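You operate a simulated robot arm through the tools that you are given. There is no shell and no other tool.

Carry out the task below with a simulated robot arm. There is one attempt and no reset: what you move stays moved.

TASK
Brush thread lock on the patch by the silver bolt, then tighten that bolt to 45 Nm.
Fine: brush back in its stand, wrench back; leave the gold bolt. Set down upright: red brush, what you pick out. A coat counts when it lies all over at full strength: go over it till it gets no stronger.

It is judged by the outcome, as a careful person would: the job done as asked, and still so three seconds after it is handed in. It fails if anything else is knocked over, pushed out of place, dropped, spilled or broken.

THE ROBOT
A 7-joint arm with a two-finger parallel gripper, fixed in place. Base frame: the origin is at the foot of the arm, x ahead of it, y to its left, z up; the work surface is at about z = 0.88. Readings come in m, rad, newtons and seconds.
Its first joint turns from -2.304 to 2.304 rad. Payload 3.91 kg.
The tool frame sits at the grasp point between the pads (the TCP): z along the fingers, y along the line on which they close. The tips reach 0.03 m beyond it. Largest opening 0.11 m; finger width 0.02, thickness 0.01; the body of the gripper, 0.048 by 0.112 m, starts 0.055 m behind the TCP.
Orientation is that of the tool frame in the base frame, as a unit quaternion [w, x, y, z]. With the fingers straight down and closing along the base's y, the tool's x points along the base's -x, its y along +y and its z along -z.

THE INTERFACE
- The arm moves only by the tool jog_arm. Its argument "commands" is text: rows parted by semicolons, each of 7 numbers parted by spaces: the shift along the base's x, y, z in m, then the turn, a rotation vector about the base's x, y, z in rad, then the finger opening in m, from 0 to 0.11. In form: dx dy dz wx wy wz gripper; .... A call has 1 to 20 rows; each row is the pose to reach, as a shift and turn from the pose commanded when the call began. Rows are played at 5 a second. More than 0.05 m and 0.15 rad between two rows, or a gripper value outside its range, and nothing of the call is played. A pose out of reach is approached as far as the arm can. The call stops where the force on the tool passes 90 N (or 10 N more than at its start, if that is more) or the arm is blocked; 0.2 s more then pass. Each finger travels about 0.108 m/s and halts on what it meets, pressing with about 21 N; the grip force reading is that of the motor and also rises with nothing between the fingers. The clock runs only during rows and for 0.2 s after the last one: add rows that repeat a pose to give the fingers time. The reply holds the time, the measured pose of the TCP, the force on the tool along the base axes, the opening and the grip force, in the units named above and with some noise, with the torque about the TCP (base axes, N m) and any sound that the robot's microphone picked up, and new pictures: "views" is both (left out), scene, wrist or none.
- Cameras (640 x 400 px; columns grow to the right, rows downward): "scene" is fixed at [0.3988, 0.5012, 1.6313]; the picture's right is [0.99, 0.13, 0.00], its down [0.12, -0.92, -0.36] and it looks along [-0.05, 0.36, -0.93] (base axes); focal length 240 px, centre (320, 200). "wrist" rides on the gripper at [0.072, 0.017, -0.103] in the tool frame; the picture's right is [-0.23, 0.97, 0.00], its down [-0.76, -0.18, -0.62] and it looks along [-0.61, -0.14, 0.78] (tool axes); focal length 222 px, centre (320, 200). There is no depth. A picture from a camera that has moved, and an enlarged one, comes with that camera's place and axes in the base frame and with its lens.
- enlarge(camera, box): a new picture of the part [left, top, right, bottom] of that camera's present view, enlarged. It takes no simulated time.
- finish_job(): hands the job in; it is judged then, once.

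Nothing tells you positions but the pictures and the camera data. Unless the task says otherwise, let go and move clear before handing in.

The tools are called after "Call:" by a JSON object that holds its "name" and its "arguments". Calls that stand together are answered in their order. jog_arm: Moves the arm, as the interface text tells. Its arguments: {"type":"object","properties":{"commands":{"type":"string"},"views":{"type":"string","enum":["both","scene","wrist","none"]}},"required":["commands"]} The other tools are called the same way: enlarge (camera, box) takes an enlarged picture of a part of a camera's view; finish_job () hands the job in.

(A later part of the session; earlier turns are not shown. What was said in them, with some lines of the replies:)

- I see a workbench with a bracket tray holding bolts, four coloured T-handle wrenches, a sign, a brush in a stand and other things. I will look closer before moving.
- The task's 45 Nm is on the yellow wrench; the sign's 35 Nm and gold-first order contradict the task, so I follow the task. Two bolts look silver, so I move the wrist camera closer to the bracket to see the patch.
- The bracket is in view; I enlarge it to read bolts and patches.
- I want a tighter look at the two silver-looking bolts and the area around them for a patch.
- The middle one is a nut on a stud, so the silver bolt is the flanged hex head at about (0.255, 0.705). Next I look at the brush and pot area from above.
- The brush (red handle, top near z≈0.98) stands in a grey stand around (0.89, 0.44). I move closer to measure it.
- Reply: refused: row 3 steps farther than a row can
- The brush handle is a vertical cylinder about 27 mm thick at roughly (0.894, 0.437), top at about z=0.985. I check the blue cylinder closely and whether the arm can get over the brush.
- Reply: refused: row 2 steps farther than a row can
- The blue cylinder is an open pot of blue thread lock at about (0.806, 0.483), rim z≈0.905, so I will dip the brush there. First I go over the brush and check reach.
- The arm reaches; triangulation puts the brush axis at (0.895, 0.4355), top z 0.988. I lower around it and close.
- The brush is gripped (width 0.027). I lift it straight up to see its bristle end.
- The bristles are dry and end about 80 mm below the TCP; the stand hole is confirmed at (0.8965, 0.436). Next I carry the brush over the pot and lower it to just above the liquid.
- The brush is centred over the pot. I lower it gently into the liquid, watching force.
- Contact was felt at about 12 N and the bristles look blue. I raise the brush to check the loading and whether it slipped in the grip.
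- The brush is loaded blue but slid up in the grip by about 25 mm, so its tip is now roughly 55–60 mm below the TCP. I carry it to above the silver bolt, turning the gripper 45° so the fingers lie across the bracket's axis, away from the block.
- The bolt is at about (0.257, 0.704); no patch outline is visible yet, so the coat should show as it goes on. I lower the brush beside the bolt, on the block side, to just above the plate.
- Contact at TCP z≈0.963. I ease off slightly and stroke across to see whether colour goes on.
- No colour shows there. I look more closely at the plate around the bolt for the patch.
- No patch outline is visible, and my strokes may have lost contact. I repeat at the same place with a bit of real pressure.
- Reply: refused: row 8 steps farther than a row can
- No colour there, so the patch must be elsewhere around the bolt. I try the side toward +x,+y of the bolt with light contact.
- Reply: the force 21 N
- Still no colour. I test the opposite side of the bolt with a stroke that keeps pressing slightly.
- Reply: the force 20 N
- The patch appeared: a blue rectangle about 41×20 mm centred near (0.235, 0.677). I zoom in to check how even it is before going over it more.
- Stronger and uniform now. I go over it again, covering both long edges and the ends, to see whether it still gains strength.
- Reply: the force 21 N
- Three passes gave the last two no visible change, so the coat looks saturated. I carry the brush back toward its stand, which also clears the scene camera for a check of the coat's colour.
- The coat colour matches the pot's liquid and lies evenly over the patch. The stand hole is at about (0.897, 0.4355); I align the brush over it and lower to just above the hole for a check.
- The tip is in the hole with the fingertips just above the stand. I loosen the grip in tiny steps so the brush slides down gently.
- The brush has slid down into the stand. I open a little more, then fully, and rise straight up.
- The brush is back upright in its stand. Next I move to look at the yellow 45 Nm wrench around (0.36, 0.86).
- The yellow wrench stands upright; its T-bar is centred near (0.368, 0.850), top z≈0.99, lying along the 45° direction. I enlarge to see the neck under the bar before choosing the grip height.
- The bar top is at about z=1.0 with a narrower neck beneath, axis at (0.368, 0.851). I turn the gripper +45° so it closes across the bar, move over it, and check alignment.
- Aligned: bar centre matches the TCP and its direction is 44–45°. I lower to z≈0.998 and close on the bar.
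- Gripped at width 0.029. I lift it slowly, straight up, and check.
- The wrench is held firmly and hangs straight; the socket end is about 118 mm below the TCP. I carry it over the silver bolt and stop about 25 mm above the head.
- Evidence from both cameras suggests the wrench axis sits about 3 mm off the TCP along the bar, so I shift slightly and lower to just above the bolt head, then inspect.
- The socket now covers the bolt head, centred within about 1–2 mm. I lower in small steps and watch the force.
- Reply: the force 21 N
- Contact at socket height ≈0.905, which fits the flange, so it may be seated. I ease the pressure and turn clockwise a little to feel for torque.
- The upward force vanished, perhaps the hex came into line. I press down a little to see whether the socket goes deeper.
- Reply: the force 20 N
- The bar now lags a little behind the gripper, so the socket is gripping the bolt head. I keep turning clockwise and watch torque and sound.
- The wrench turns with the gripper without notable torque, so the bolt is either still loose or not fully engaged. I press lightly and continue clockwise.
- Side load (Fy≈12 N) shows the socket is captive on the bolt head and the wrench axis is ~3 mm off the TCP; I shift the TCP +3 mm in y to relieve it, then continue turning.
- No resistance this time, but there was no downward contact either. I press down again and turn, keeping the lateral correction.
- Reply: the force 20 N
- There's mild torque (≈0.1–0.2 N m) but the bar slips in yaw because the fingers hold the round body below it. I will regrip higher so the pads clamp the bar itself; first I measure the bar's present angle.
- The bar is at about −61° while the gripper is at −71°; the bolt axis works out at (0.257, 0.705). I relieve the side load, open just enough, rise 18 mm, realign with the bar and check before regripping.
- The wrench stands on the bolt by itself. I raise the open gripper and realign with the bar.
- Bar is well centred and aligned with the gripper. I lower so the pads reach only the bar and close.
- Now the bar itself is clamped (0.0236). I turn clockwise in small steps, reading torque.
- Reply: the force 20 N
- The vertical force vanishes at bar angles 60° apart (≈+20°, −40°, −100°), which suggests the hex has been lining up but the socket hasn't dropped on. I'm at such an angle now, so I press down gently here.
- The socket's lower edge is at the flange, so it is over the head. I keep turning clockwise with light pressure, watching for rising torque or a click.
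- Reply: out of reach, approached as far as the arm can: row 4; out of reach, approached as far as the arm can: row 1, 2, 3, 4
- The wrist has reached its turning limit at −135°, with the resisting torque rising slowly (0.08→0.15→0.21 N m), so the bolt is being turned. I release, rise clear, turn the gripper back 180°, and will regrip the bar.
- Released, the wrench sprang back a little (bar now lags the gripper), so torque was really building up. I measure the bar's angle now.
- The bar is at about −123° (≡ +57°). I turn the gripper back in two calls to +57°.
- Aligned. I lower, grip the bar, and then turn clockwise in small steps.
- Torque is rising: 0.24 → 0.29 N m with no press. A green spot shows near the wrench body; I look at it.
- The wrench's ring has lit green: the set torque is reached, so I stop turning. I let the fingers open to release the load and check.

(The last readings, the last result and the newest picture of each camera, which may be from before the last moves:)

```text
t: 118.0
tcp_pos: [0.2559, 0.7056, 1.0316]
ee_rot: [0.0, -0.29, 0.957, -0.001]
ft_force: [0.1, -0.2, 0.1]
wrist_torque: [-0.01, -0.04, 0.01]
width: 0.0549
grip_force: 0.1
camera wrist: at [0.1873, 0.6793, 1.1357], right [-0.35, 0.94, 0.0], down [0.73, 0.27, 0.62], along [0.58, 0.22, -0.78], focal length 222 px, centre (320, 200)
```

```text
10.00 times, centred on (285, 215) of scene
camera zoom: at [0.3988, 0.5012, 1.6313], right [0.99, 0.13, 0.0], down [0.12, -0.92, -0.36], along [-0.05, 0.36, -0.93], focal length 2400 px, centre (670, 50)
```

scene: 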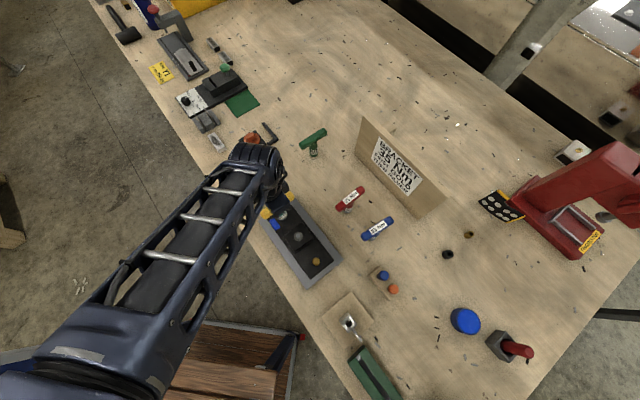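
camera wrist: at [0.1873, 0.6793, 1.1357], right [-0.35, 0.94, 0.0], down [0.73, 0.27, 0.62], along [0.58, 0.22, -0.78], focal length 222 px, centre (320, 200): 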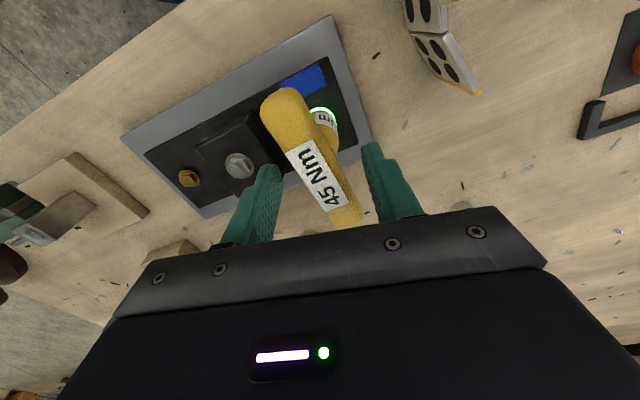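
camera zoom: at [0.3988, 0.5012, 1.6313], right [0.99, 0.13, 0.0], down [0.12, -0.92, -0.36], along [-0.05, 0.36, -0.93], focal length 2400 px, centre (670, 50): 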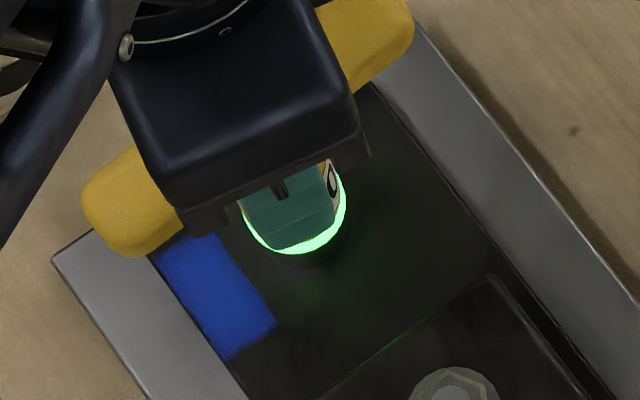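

The ring stays green after release, so the bolt is at 45 Nm. I realign with the relaxed bar (about +48°), grip it, and lift straight up.

Call:
{"name": "jog_arm", "arguments": {"commands": "0.0003 0.0005 0 0 0 0.12 0.055; 0.0005 0.001 0 0 0 0.248 0.055; 0.0005 0.001 0 0 0 0.248 0.055; 0.0005 0.001 0 0 0 0.248 0.04; 0.0005 0.001 0 0 0 0.248 0.025; 0.0005 0.001 0 0 0 0.248 0; 0.0005 0.001 0 0 0 0.248 0; 0.0005 0.001 0 0 0 0.248 0", "views": "wrist"}}

Call:
{"name": "enlarge", "arguments": {"camera": "wrist", "box": [240, 60, 420, 230]}}

```text
t: 119.8
tcp_pos: [0.2572, 0.7073, 1.0321]
ee_rot: [0.0, -0.406, 0.914, 0.0]
ft_force: [1.3, -0.6, 0.5]
wrist_torque: [-0.12, -0.1, 0.06]
width: 0.0235
grip_force: 20.7
camera wrist: at [0.1973, 0.6643, 1.1361], right [-0.57, 0.82, 0.0], down [0.64, 0.45, 0.62], along [0.51, 0.35, -0.78], focal length 222 px, centre (320, 200)
```

wrist: 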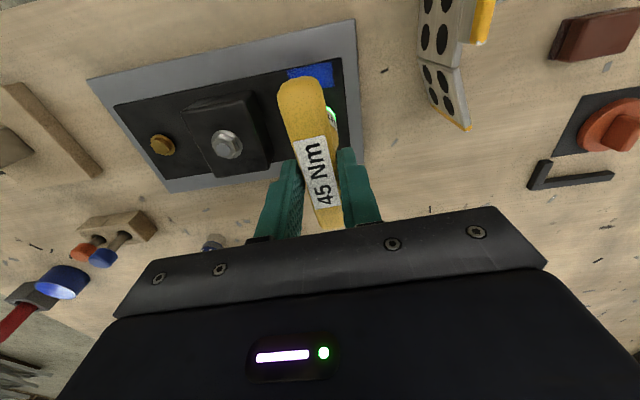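

```text
2.35 times, centred on (330, 145) of wrist
camera zoom: at [0.1973, 0.6643, 1.1361], right [-0.57, 0.82, 0.0], down [0.64, 0.45, 0.62], along [0.51, 0.35, -0.78], focal length 523 px, centre (296, 329)
```

zoom: 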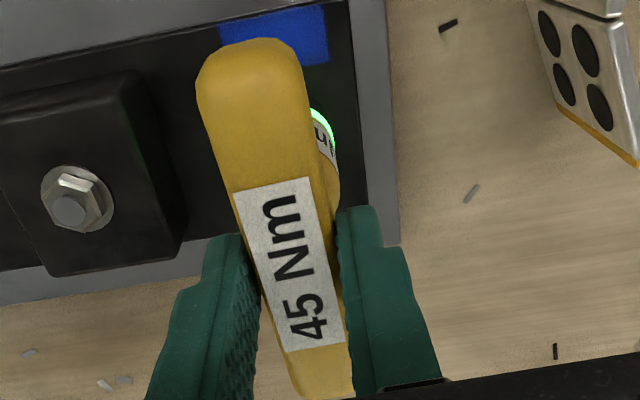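

Call:
{"name": "jog_arm", "arguments": {"commands": "0 0 0.005 0 0 0 0; 0 0 0.01 0 0 0 0; 0 0 0.02 0 0 0 0; 0 0 0.05 0 0 0 0; 0 0 0.09 0 0 0 0; 0 0 0.1 0 0 0 0; 0 0 0.1 0 0 0 0"}}

Call:
{"name": "enlarge", "arguments": {"camera": "scene", "box": [255, 170, 335, 240]}}

Call:
{"name": "enlarge", "arguments": {"camera": "wrist", "box": [240, 60, 420, 230]}}

```text
t: 121.4
tcp_pos: [0.257, 0.7058, 1.1347]
ee_rot: [0.0, -0.406, 0.914, -0.001]
ft_force: [-0.4, 0.3, -2.9]
wrist_torque: [0.0, -0.01, 0.03]
width: 0.0235
grip_force: 20.7
camera wrist: at [0.1968, 0.664, 1.2383], right [-0.57, 0.82, 0.0], down [0.64, 0.45, 0.62], along [0.51, 0.36, -0.78], focal length 222 px, centre (320, 200)
```

scene: 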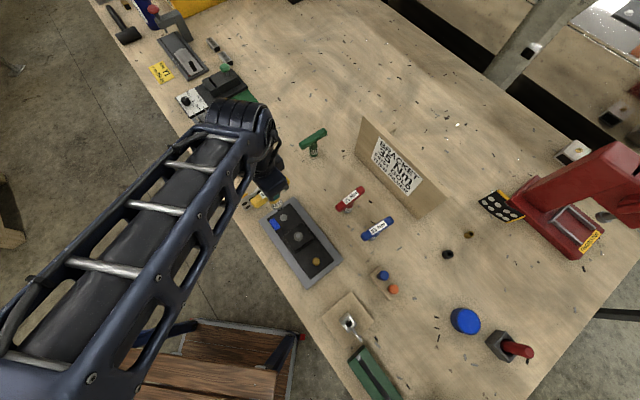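
wrist: 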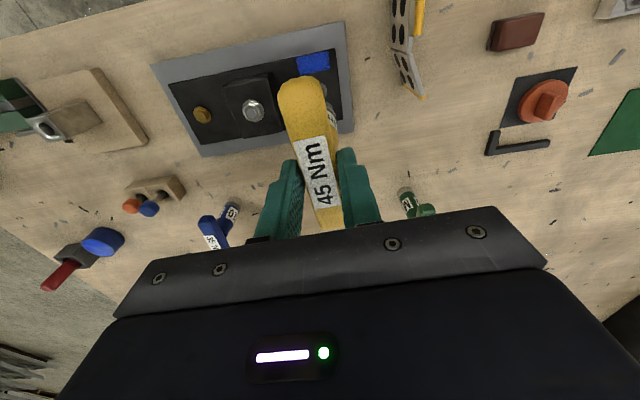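

```text
5.71 times, centred on (295, 205) of scene
camera zoom: at [0.3988, 0.5012, 1.6313], right [0.99, 0.13, 0.0], down [0.12, -0.92, -0.36], along [-0.05, 0.36, -0.93], focal length 1372 px, centre (463, 171)
```

zoom: 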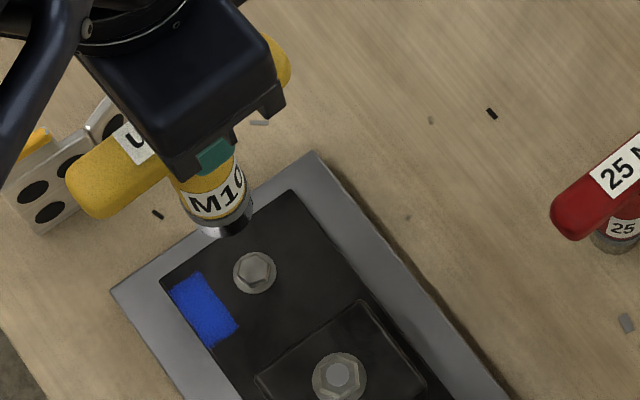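

```text
2.35 times, centred on (330, 145) of wrist
camera zoom: at [0.1968, 0.664, 1.2383], right [-0.57, 0.82, 0.0], down [0.64, 0.45, 0.62], along [0.51, 0.36, -0.78], focal length 523 px, centre (296, 329)
```

zoom: 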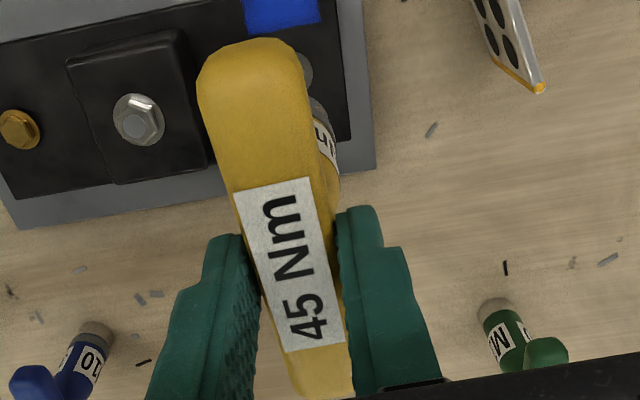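

The bolt is done and the wrench lifted clear cleanly. I carry it back to its spot and lower to about 2 cm above the bench.

Call:
{"name": "jog_arm", "arguments": {"commands": "0.028 0.0365 0 0 0 -0.015 0; 0.056 0.073 0 0 0 -0.03 0; 0.084 0.1095 0 0 0 -0.045 0; 0.1118 0.1458 0 0 0 -0.051 0; 0.1118 0.1458 -0.04 0 0 -0.051 0; 0.1118 0.1458 -0.08 0 0 -0.051 0; 0.1118 0.1458 -0.1 0 0 -0.051 0; 0.1118 0.1458 -0.1 0 0 -0.051 0"}}

Call:
{"name": "enlarge", "arguments": {"camera": "scene", "box": [285, 130, 365, 210]}}

Call:
{"name": "enlarge", "arguments": {"camera": "wrist", "box": [220, 60, 440, 240]}}

```text
t: 123.2
tcp_pos: [0.369, 0.8499, 1.0308]
ee_rot: [0.0, -0.383, 0.924, 0.0]
ft_force: [0.7, -0.5, -3.7]
wrist_torque: [-0.02, -0.01, 0.01]
width: 0.0237
grip_force: 20.0
camera wrist: at [0.3064, 0.8116, 1.1361], right [-0.53, 0.85, 0.0], down [0.66, 0.41, 0.62], along [0.53, 0.33, -0.78], focal length 222 px, centre (320, 200)
```

scene: 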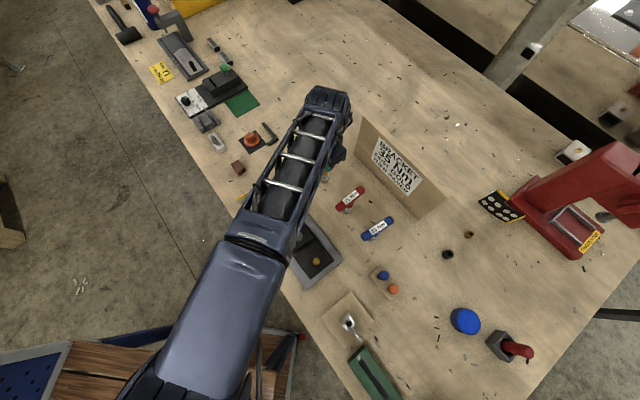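
wrist: 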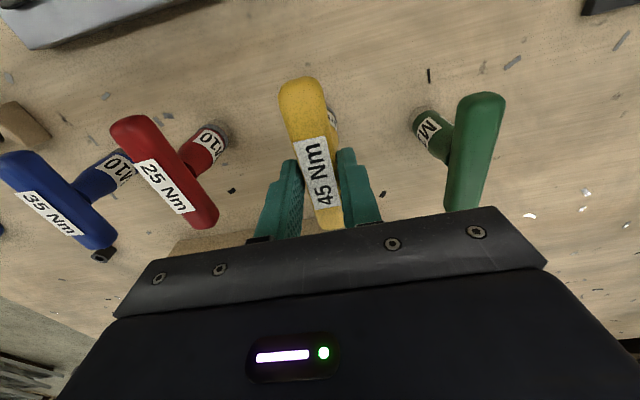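

```text
5.00 times, centred on (325, 170) of scene
camera zoom: at [0.3988, 0.5012, 1.6313], right [0.99, 0.13, 0.0], down [0.12, -0.92, -0.36], along [-0.05, 0.36, -0.93], focal length 1200 px, centre (295, 350)
```

zoom: 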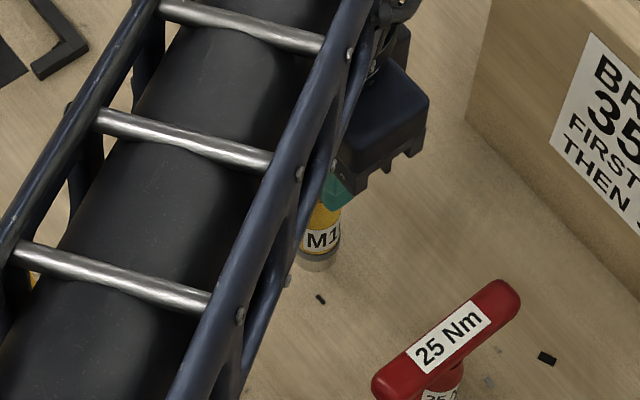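

```text
2.22 times, centred on (330, 150) of wrist
camera zoom: at [0.3064, 0.8116, 1.1361], right [-0.53, 0.85, 0.0], down [0.66, 0.41, 0.62], along [0.53, 0.33, -0.78], focal length 494 px, centre (298, 311)
```

zoom: 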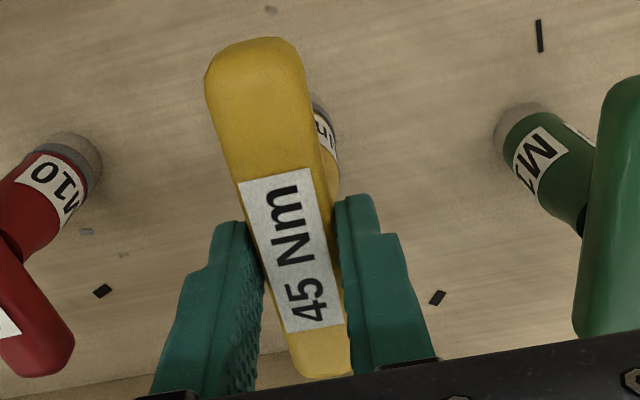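

Call:
{"name": "jog_arm", "arguments": {"commands": "0 0 -0.008 0 0 0 0; 0 0 -0.016 0 0 0 0; 0 0 -0.019 0 0 0 0; 0 0 -0.019 0 0 0 0", "views": "none"}}

Call:
{"name": "jog_arm", "arguments": {"commands": "0 0 -0.001 0 0 0 0; 0 0 -0.002 0 0 0 0; 0 0 -0.002 0 0 0 0", "views": "none"}}

```text
t: 124.2
tcp_pos: [0.3694, 0.8495, 1.0138]
ee_rot: [0.0, -0.382, 0.924, 0.0]
ft_force: [0.4, 0.3, -2.5]
wrist_torque: [0.02, 0.02, -0.01]
width: 0.024
grip_force: 20.9
```

```text
t: 125.0
tcp_pos: [0.3694, 0.8515, 1.0119]
ee_rot: [0.0, -0.383, 0.924, 0.0]
ft_force: [-0.4, -0.2, -2.3]
wrist_torque: [0.02, -0.01, -0.02]
width: 0.0237
grip_force: 20.8
```

Call:
{"name": "jog_arm", "arguments": {"commands": "0 0 -0.001 0 0 0 0; 0 0 -0.002 0 0 0 0; 0 0 -0.002 0 0 0 0", "views": "none"}}

Call:
{"name": "enlarge", "arguments": {"camera": "scene", "box": [310, 160, 350, 190]}}

```text
t: 125.8
tcp_pos: [0.3686, 0.8503, 1.0101]
ee_rot: [0.0, -0.384, 0.924, 0.0]
ft_force: [0.0, -0.2, -3.4]
wrist_torque: [0.01, 0.0, -0.03]
width: 0.0235
grip_force: 21.6
```

```text
13.33 times, centred on (330, 175) of scene
camera zoom: at [0.3988, 0.5012, 1.6313], right [0.99, 0.13, 0.0], down [0.12, -0.92, -0.36], along [-0.05, 0.36, -0.93], focal length 3200 px, centre (187, 533)
```

zoom: 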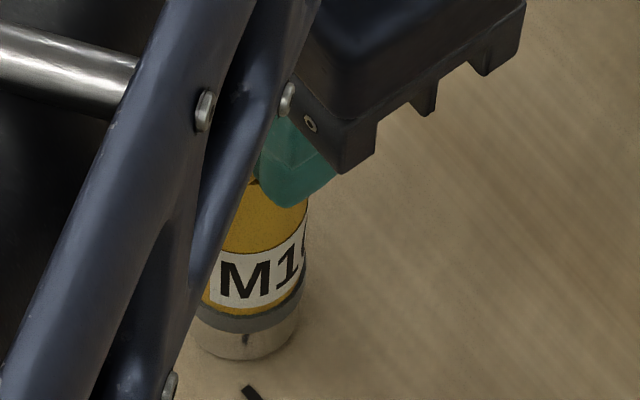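

Call:
{"name": "jog_arm", "arguments": {"commands": "0.0008 0 -0.001 0 0 0 0; 0.0008 0 -0.002 0 0 0 0; 0.0008 0 -0.002 0 0 0 0", "views": "none"}}

```text
t: 126.6
tcp_pos: [0.3702, 0.8509, 1.007]
ee_rot: [0.0, -0.382, 0.924, 0.0]
ft_force: [-0.6, -0.3, -2.4]
wrist_torque: [-0.01, 0.03, 0.03]
width: 0.0239
grip_force: 21.0
```

Call:
{"name": "jog_arm", "arguments": {"commands": "0 0 -0.001 0 0 0 0; 0 0 -0.0015 0 0 0 0; 0 0 -0.0015 0 0 0 0", "views": "none"}}

```text
t: 127.4
tcp_pos: [0.3702, 0.8522, 1.0055]
ee_rot: [0.0, -0.382, 0.924, 0.0]
ft_force: [-0.1, -0.2, -2.2]
wrist_torque: [0.02, 0.0, -0.02]
width: 0.024
grip_force: 20.9
```

Call:
{"name": "jog_arm", "arguments": {"commands": "0 0 -0.001 0 0 0 0; 0 0 -0.0015 0 0 0 0; 0 0 -0.0015 0 0 0 0", "views": "none"}}

Call:
{"name": "enlarge", "arguments": {"camera": "scene", "box": [310, 160, 350, 190]}}

```text
t: 128.2
tcp_pos: [0.371, 0.8519, 1.0049]
ee_rot: [0.002, -0.382, 0.924, 0.002]
ft_force: [-1.1, -4.1, 18.0]
wrist_torque: [-0.31, 0.18, -0.01]
width: 0.0238
grip_force: 21.2
```

```text
13.33 times, centred on (330, 175) of scene
camera zoom: at [0.3988, 0.5012, 1.6313], right [0.99, 0.13, 0.0], down [0.12, -0.92, -0.36], along [-0.05, 0.36, -0.93], focal length 3200 px, centre (187, 533)
```

zoom: 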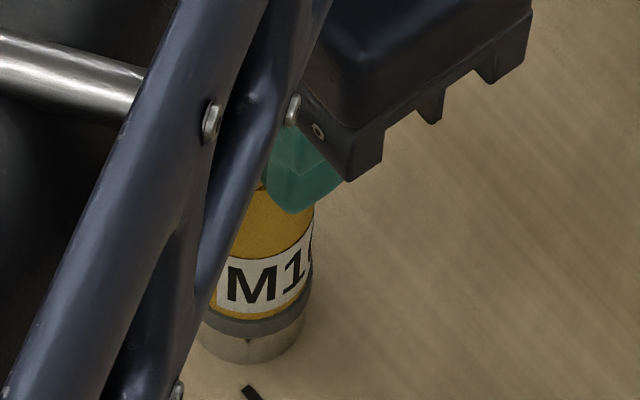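

The socket is on the bench at essentially its original spot. I ease off the pressure, open the fingers and rise.

Call:
{"name": "jog_arm", "arguments": {"commands": "0 0 0.0008 0 0 0 0; 0 0 0.0008 0 0 0 0.015; 0 0 0.0008 0 0 0 0.022; 0 0 0.0008 0 0 0 0.026; 0 0 0.0008 0 0 0 0.035; 0 0 0.0008 0 0 0 0.05; 0 0 0.0008 0 0 0 0.06; 0 0 0.0008 0 0 0 0.06", "views": "none"}}

Call:
{"name": "jog_arm", "arguments": {"commands": "0 0 0.02 0 0 0 0.06; 0 0 0.05 0 0 0 0.06; 0 0 0.09 0 0 0 0.06; 0 0 0.13 0 0 0 0.06; 0 0 0.16 0 0 0 0.06; 0 0 0.16 0 0 0 0.06"}}

Call:
{"name": "enlarge", "arguments": {"camera": "wrist", "box": [220, 40, 440, 220]}}

```text
t: 130.0
tcp_pos: [0.3706, 0.8527, 1.0061]
ee_rot: [-0.001, -0.383, 0.924, 0.0]
ft_force: [0.2, 0.0, 0.4]
wrist_torque: [0.0, -0.01, 0.01]
width: 0.06
grip_force: 0.0
```

```text
t: 131.4
tcp_pos: [0.3695, 0.8516, 1.1653]
ee_rot: [0.0, -0.383, 0.924, 0.001]
ft_force: [0.0, -0.4, -0.8]
wrist_torque: [0.0, 0.02, -0.02]
width: 0.0599
grip_force: 0.1
camera wrist: at [0.3075, 0.8134, 1.2692], right [-0.53, 0.85, 0.0], down [0.66, 0.41, 0.62], along [0.53, 0.33, -0.78], focal length 222 px, centre (320, 200)
```

scene: 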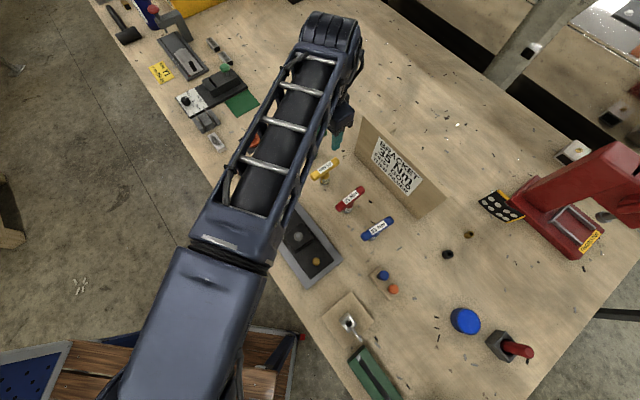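
wrist: 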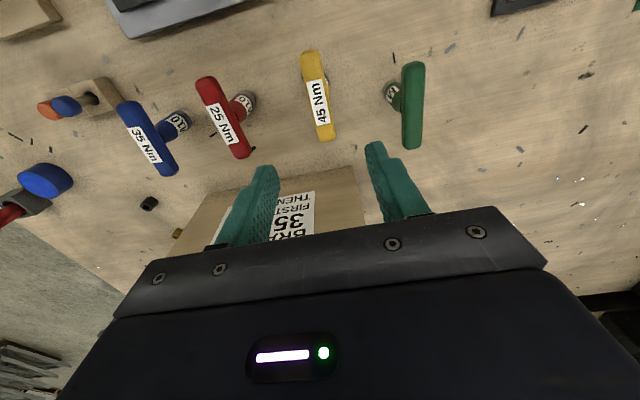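

```text
2.22 times, centred on (330, 130) of wrist
camera zoom: at [0.3075, 0.8134, 1.2692], right [-0.53, 0.85, 0.0], down [0.66, 0.41, 0.62], along [0.53, 0.33, -0.78], focal length 494 px, centre (298, 356)
```

zoom: 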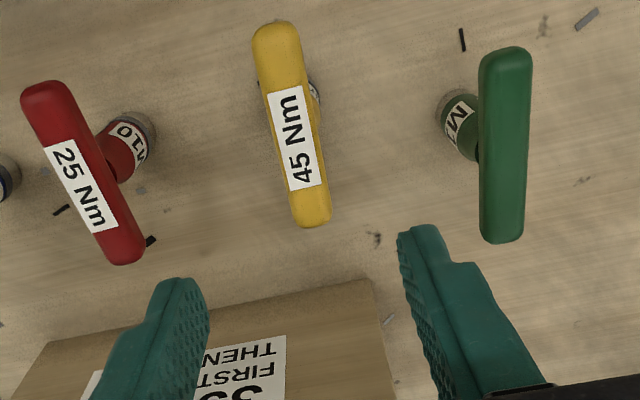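

The wrench stands upright at its place. I move the arm back toward its starting pose and check everything.

Call:
{"name": "jog_arm", "arguments": {"commands": "-0.02 -0.02 0.03 0 0 -0.1 0.06; -0.05 -0.045 0.05 0 0 -0.2 0.06; -0.08 -0.07 0.06 0 0 -0.3 0.06; -0.11 -0.1 0.065 0 0 -0.4 0.06; -0.14 -0.13 0.065 0 0 -0.5 0.06; -0.17 -0.16 0.065 0 0 -0.6 0.06; -0.2 -0.18 0.065 0 0 -0.7 0.06; -0.215 -0.2 0.065 0 0 -0.785 0.06; -0.215 -0.2 0.065 0 0 -0.785 0.06"}}

Call:
{"name": "enlarge", "arguments": {"camera": "scene", "box": [250, 120, 410, 280]}}

Call:
{"name": "enlarge", "arguments": {"camera": "scene", "box": [260, 195, 320, 235]}}

Call:
{"name": "enlarge", "arguments": {"camera": "scene", "box": [430, 290, 550, 380]}}

Call:
{"name": "enlarge", "arguments": {"camera": "wrist", "box": [240, 60, 440, 230]}}

```text
t: 133.4
tcp_pos: [0.1562, 0.6527, 1.2294]
ee_rot: [0.0, 0.001, 1.0, -0.001]
ft_force: [0.5, 1.1, 0.1]
wrist_torque: [-0.01, 0.03, 0.01]
width: 0.0598
grip_force: 0.0
camera wrist: at [0.0842, 0.6693, 1.3338], right [0.23, 0.97, 0.0], down [0.76, -0.18, 0.62], along [0.61, -0.14, -0.78], focal length 222 px, centre (320, 200)
```

scene: 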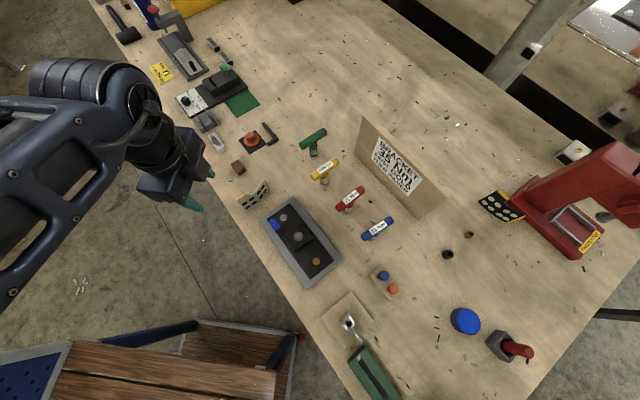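
wrist: 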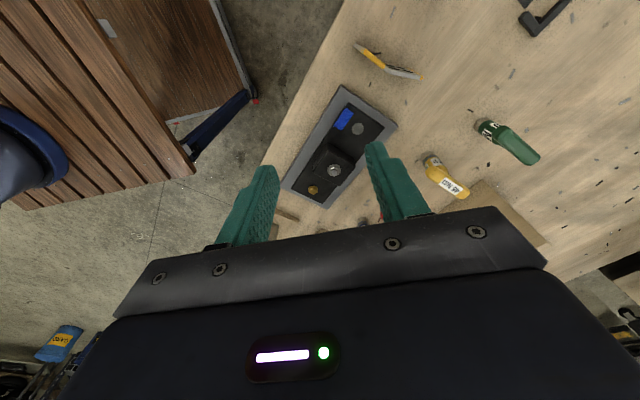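

```text
2.50 times, centred on (330, 200) of scene
camera zoom: at [0.3988, 0.5012, 1.6313], right [0.99, 0.13, 0.0], down [0.12, -0.92, -0.36], along [-0.05, 0.36, -0.93], focal length 600 px, centre (295, 200)
```

zoom: 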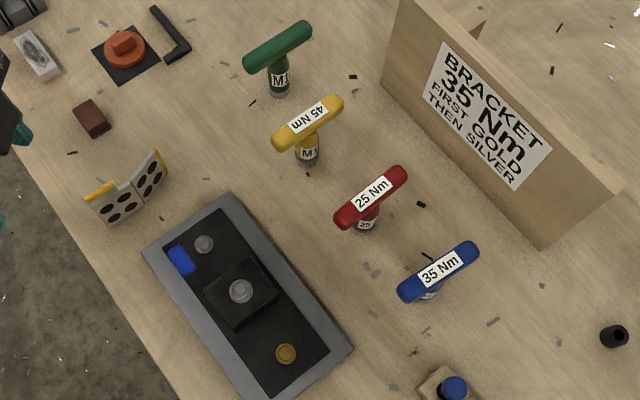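

```text
10.00 times, centred on (290, 215) of scene
camera zoom: at [0.3988, 0.5012, 1.6313], right [0.99, 0.13, 0.0], down [0.12, -0.92, -0.36], along [-0.05, 0.36, -0.93], focal length 2400 px, centre (620, 50)
```

zoom: 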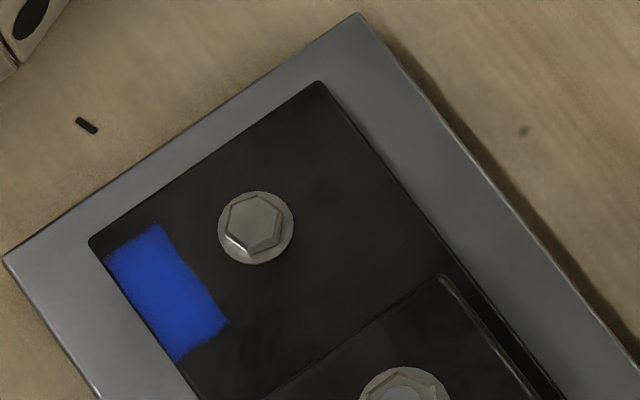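

```text
4.44 times, centred on (490, 335) of scene
camera zoom: at [0.3988, 0.5012, 1.6313], right [0.99, 0.13, 0.0], down [0.12, -0.92, -0.36], along [-0.05, 0.36, -0.93], focal length 1067 px, centre (-436, -400)
```

zoom: 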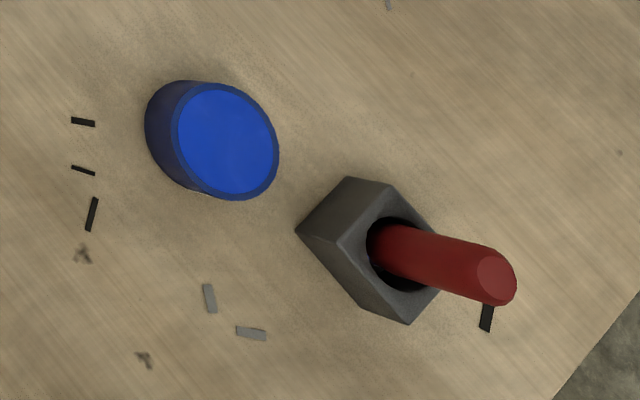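

```text
2.35 times, centred on (340, 145) of wrist
camera zoom: at [0.0842, 0.6693, 1.3338], right [0.23, 0.97, 0.0], down [0.76, -0.18, 0.62], along [0.61, -0.14, -0.78], focal length 523 px, centre (273, 329)
```

zoom: 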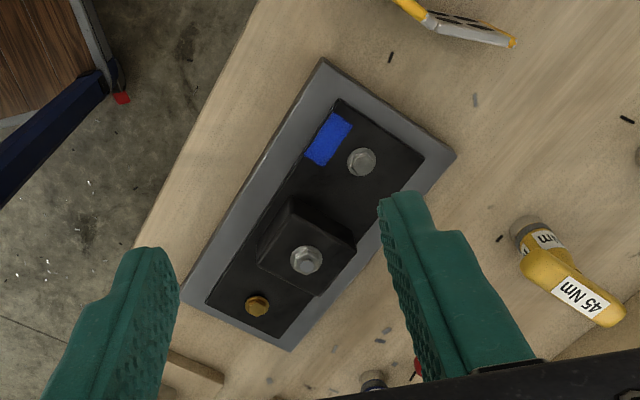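

Final check: the patch is evenly coated at the pot's full colour. The silver bolt reached 45 Nm (the wrench's ring lit green), and the gold bolt is untouched. The brush is upright in its stand, and the wrench is upright at its place, with its bar turned end for end. Nothing else has moved, so I hand in.

Call:
{"name": "finish_job", "arguments": {}}

```text
The job is handed in.
```

The thread lock is on the patch by the silver bolt, that bolt is tightened to 45 Nm, and the job is handed in.

- **Coat:** The patch was brushed until two further passes made no visible difference. It is evenly blue, the same colour as the pot.
- **Bolt:** I turned the silver bolt with the yellow 45 Nm wrench until the ring on the wrench lit green. The ring stayed green after I let go, until I lifted the wrench off. I took the green ring as the 45 Nm signal, since no click was heard. The bolt's head sits at a different angle than before.
- **Brush:** It is upright in its stand. It had slid up in the gripper during brushing, so I loosened the grip in small steps and it slid the last 2–3 cm down into the stand.
- **Wrench:** It is upright within a few millimetres of where it stood, with its bar turned end for end.
- **Sign:** The sign on the bench calls for 35 Nm and gold before silver. I followed your instructions instead and left the gold bolt alone.

In the final camera check nothing else looked knocked over or moved.
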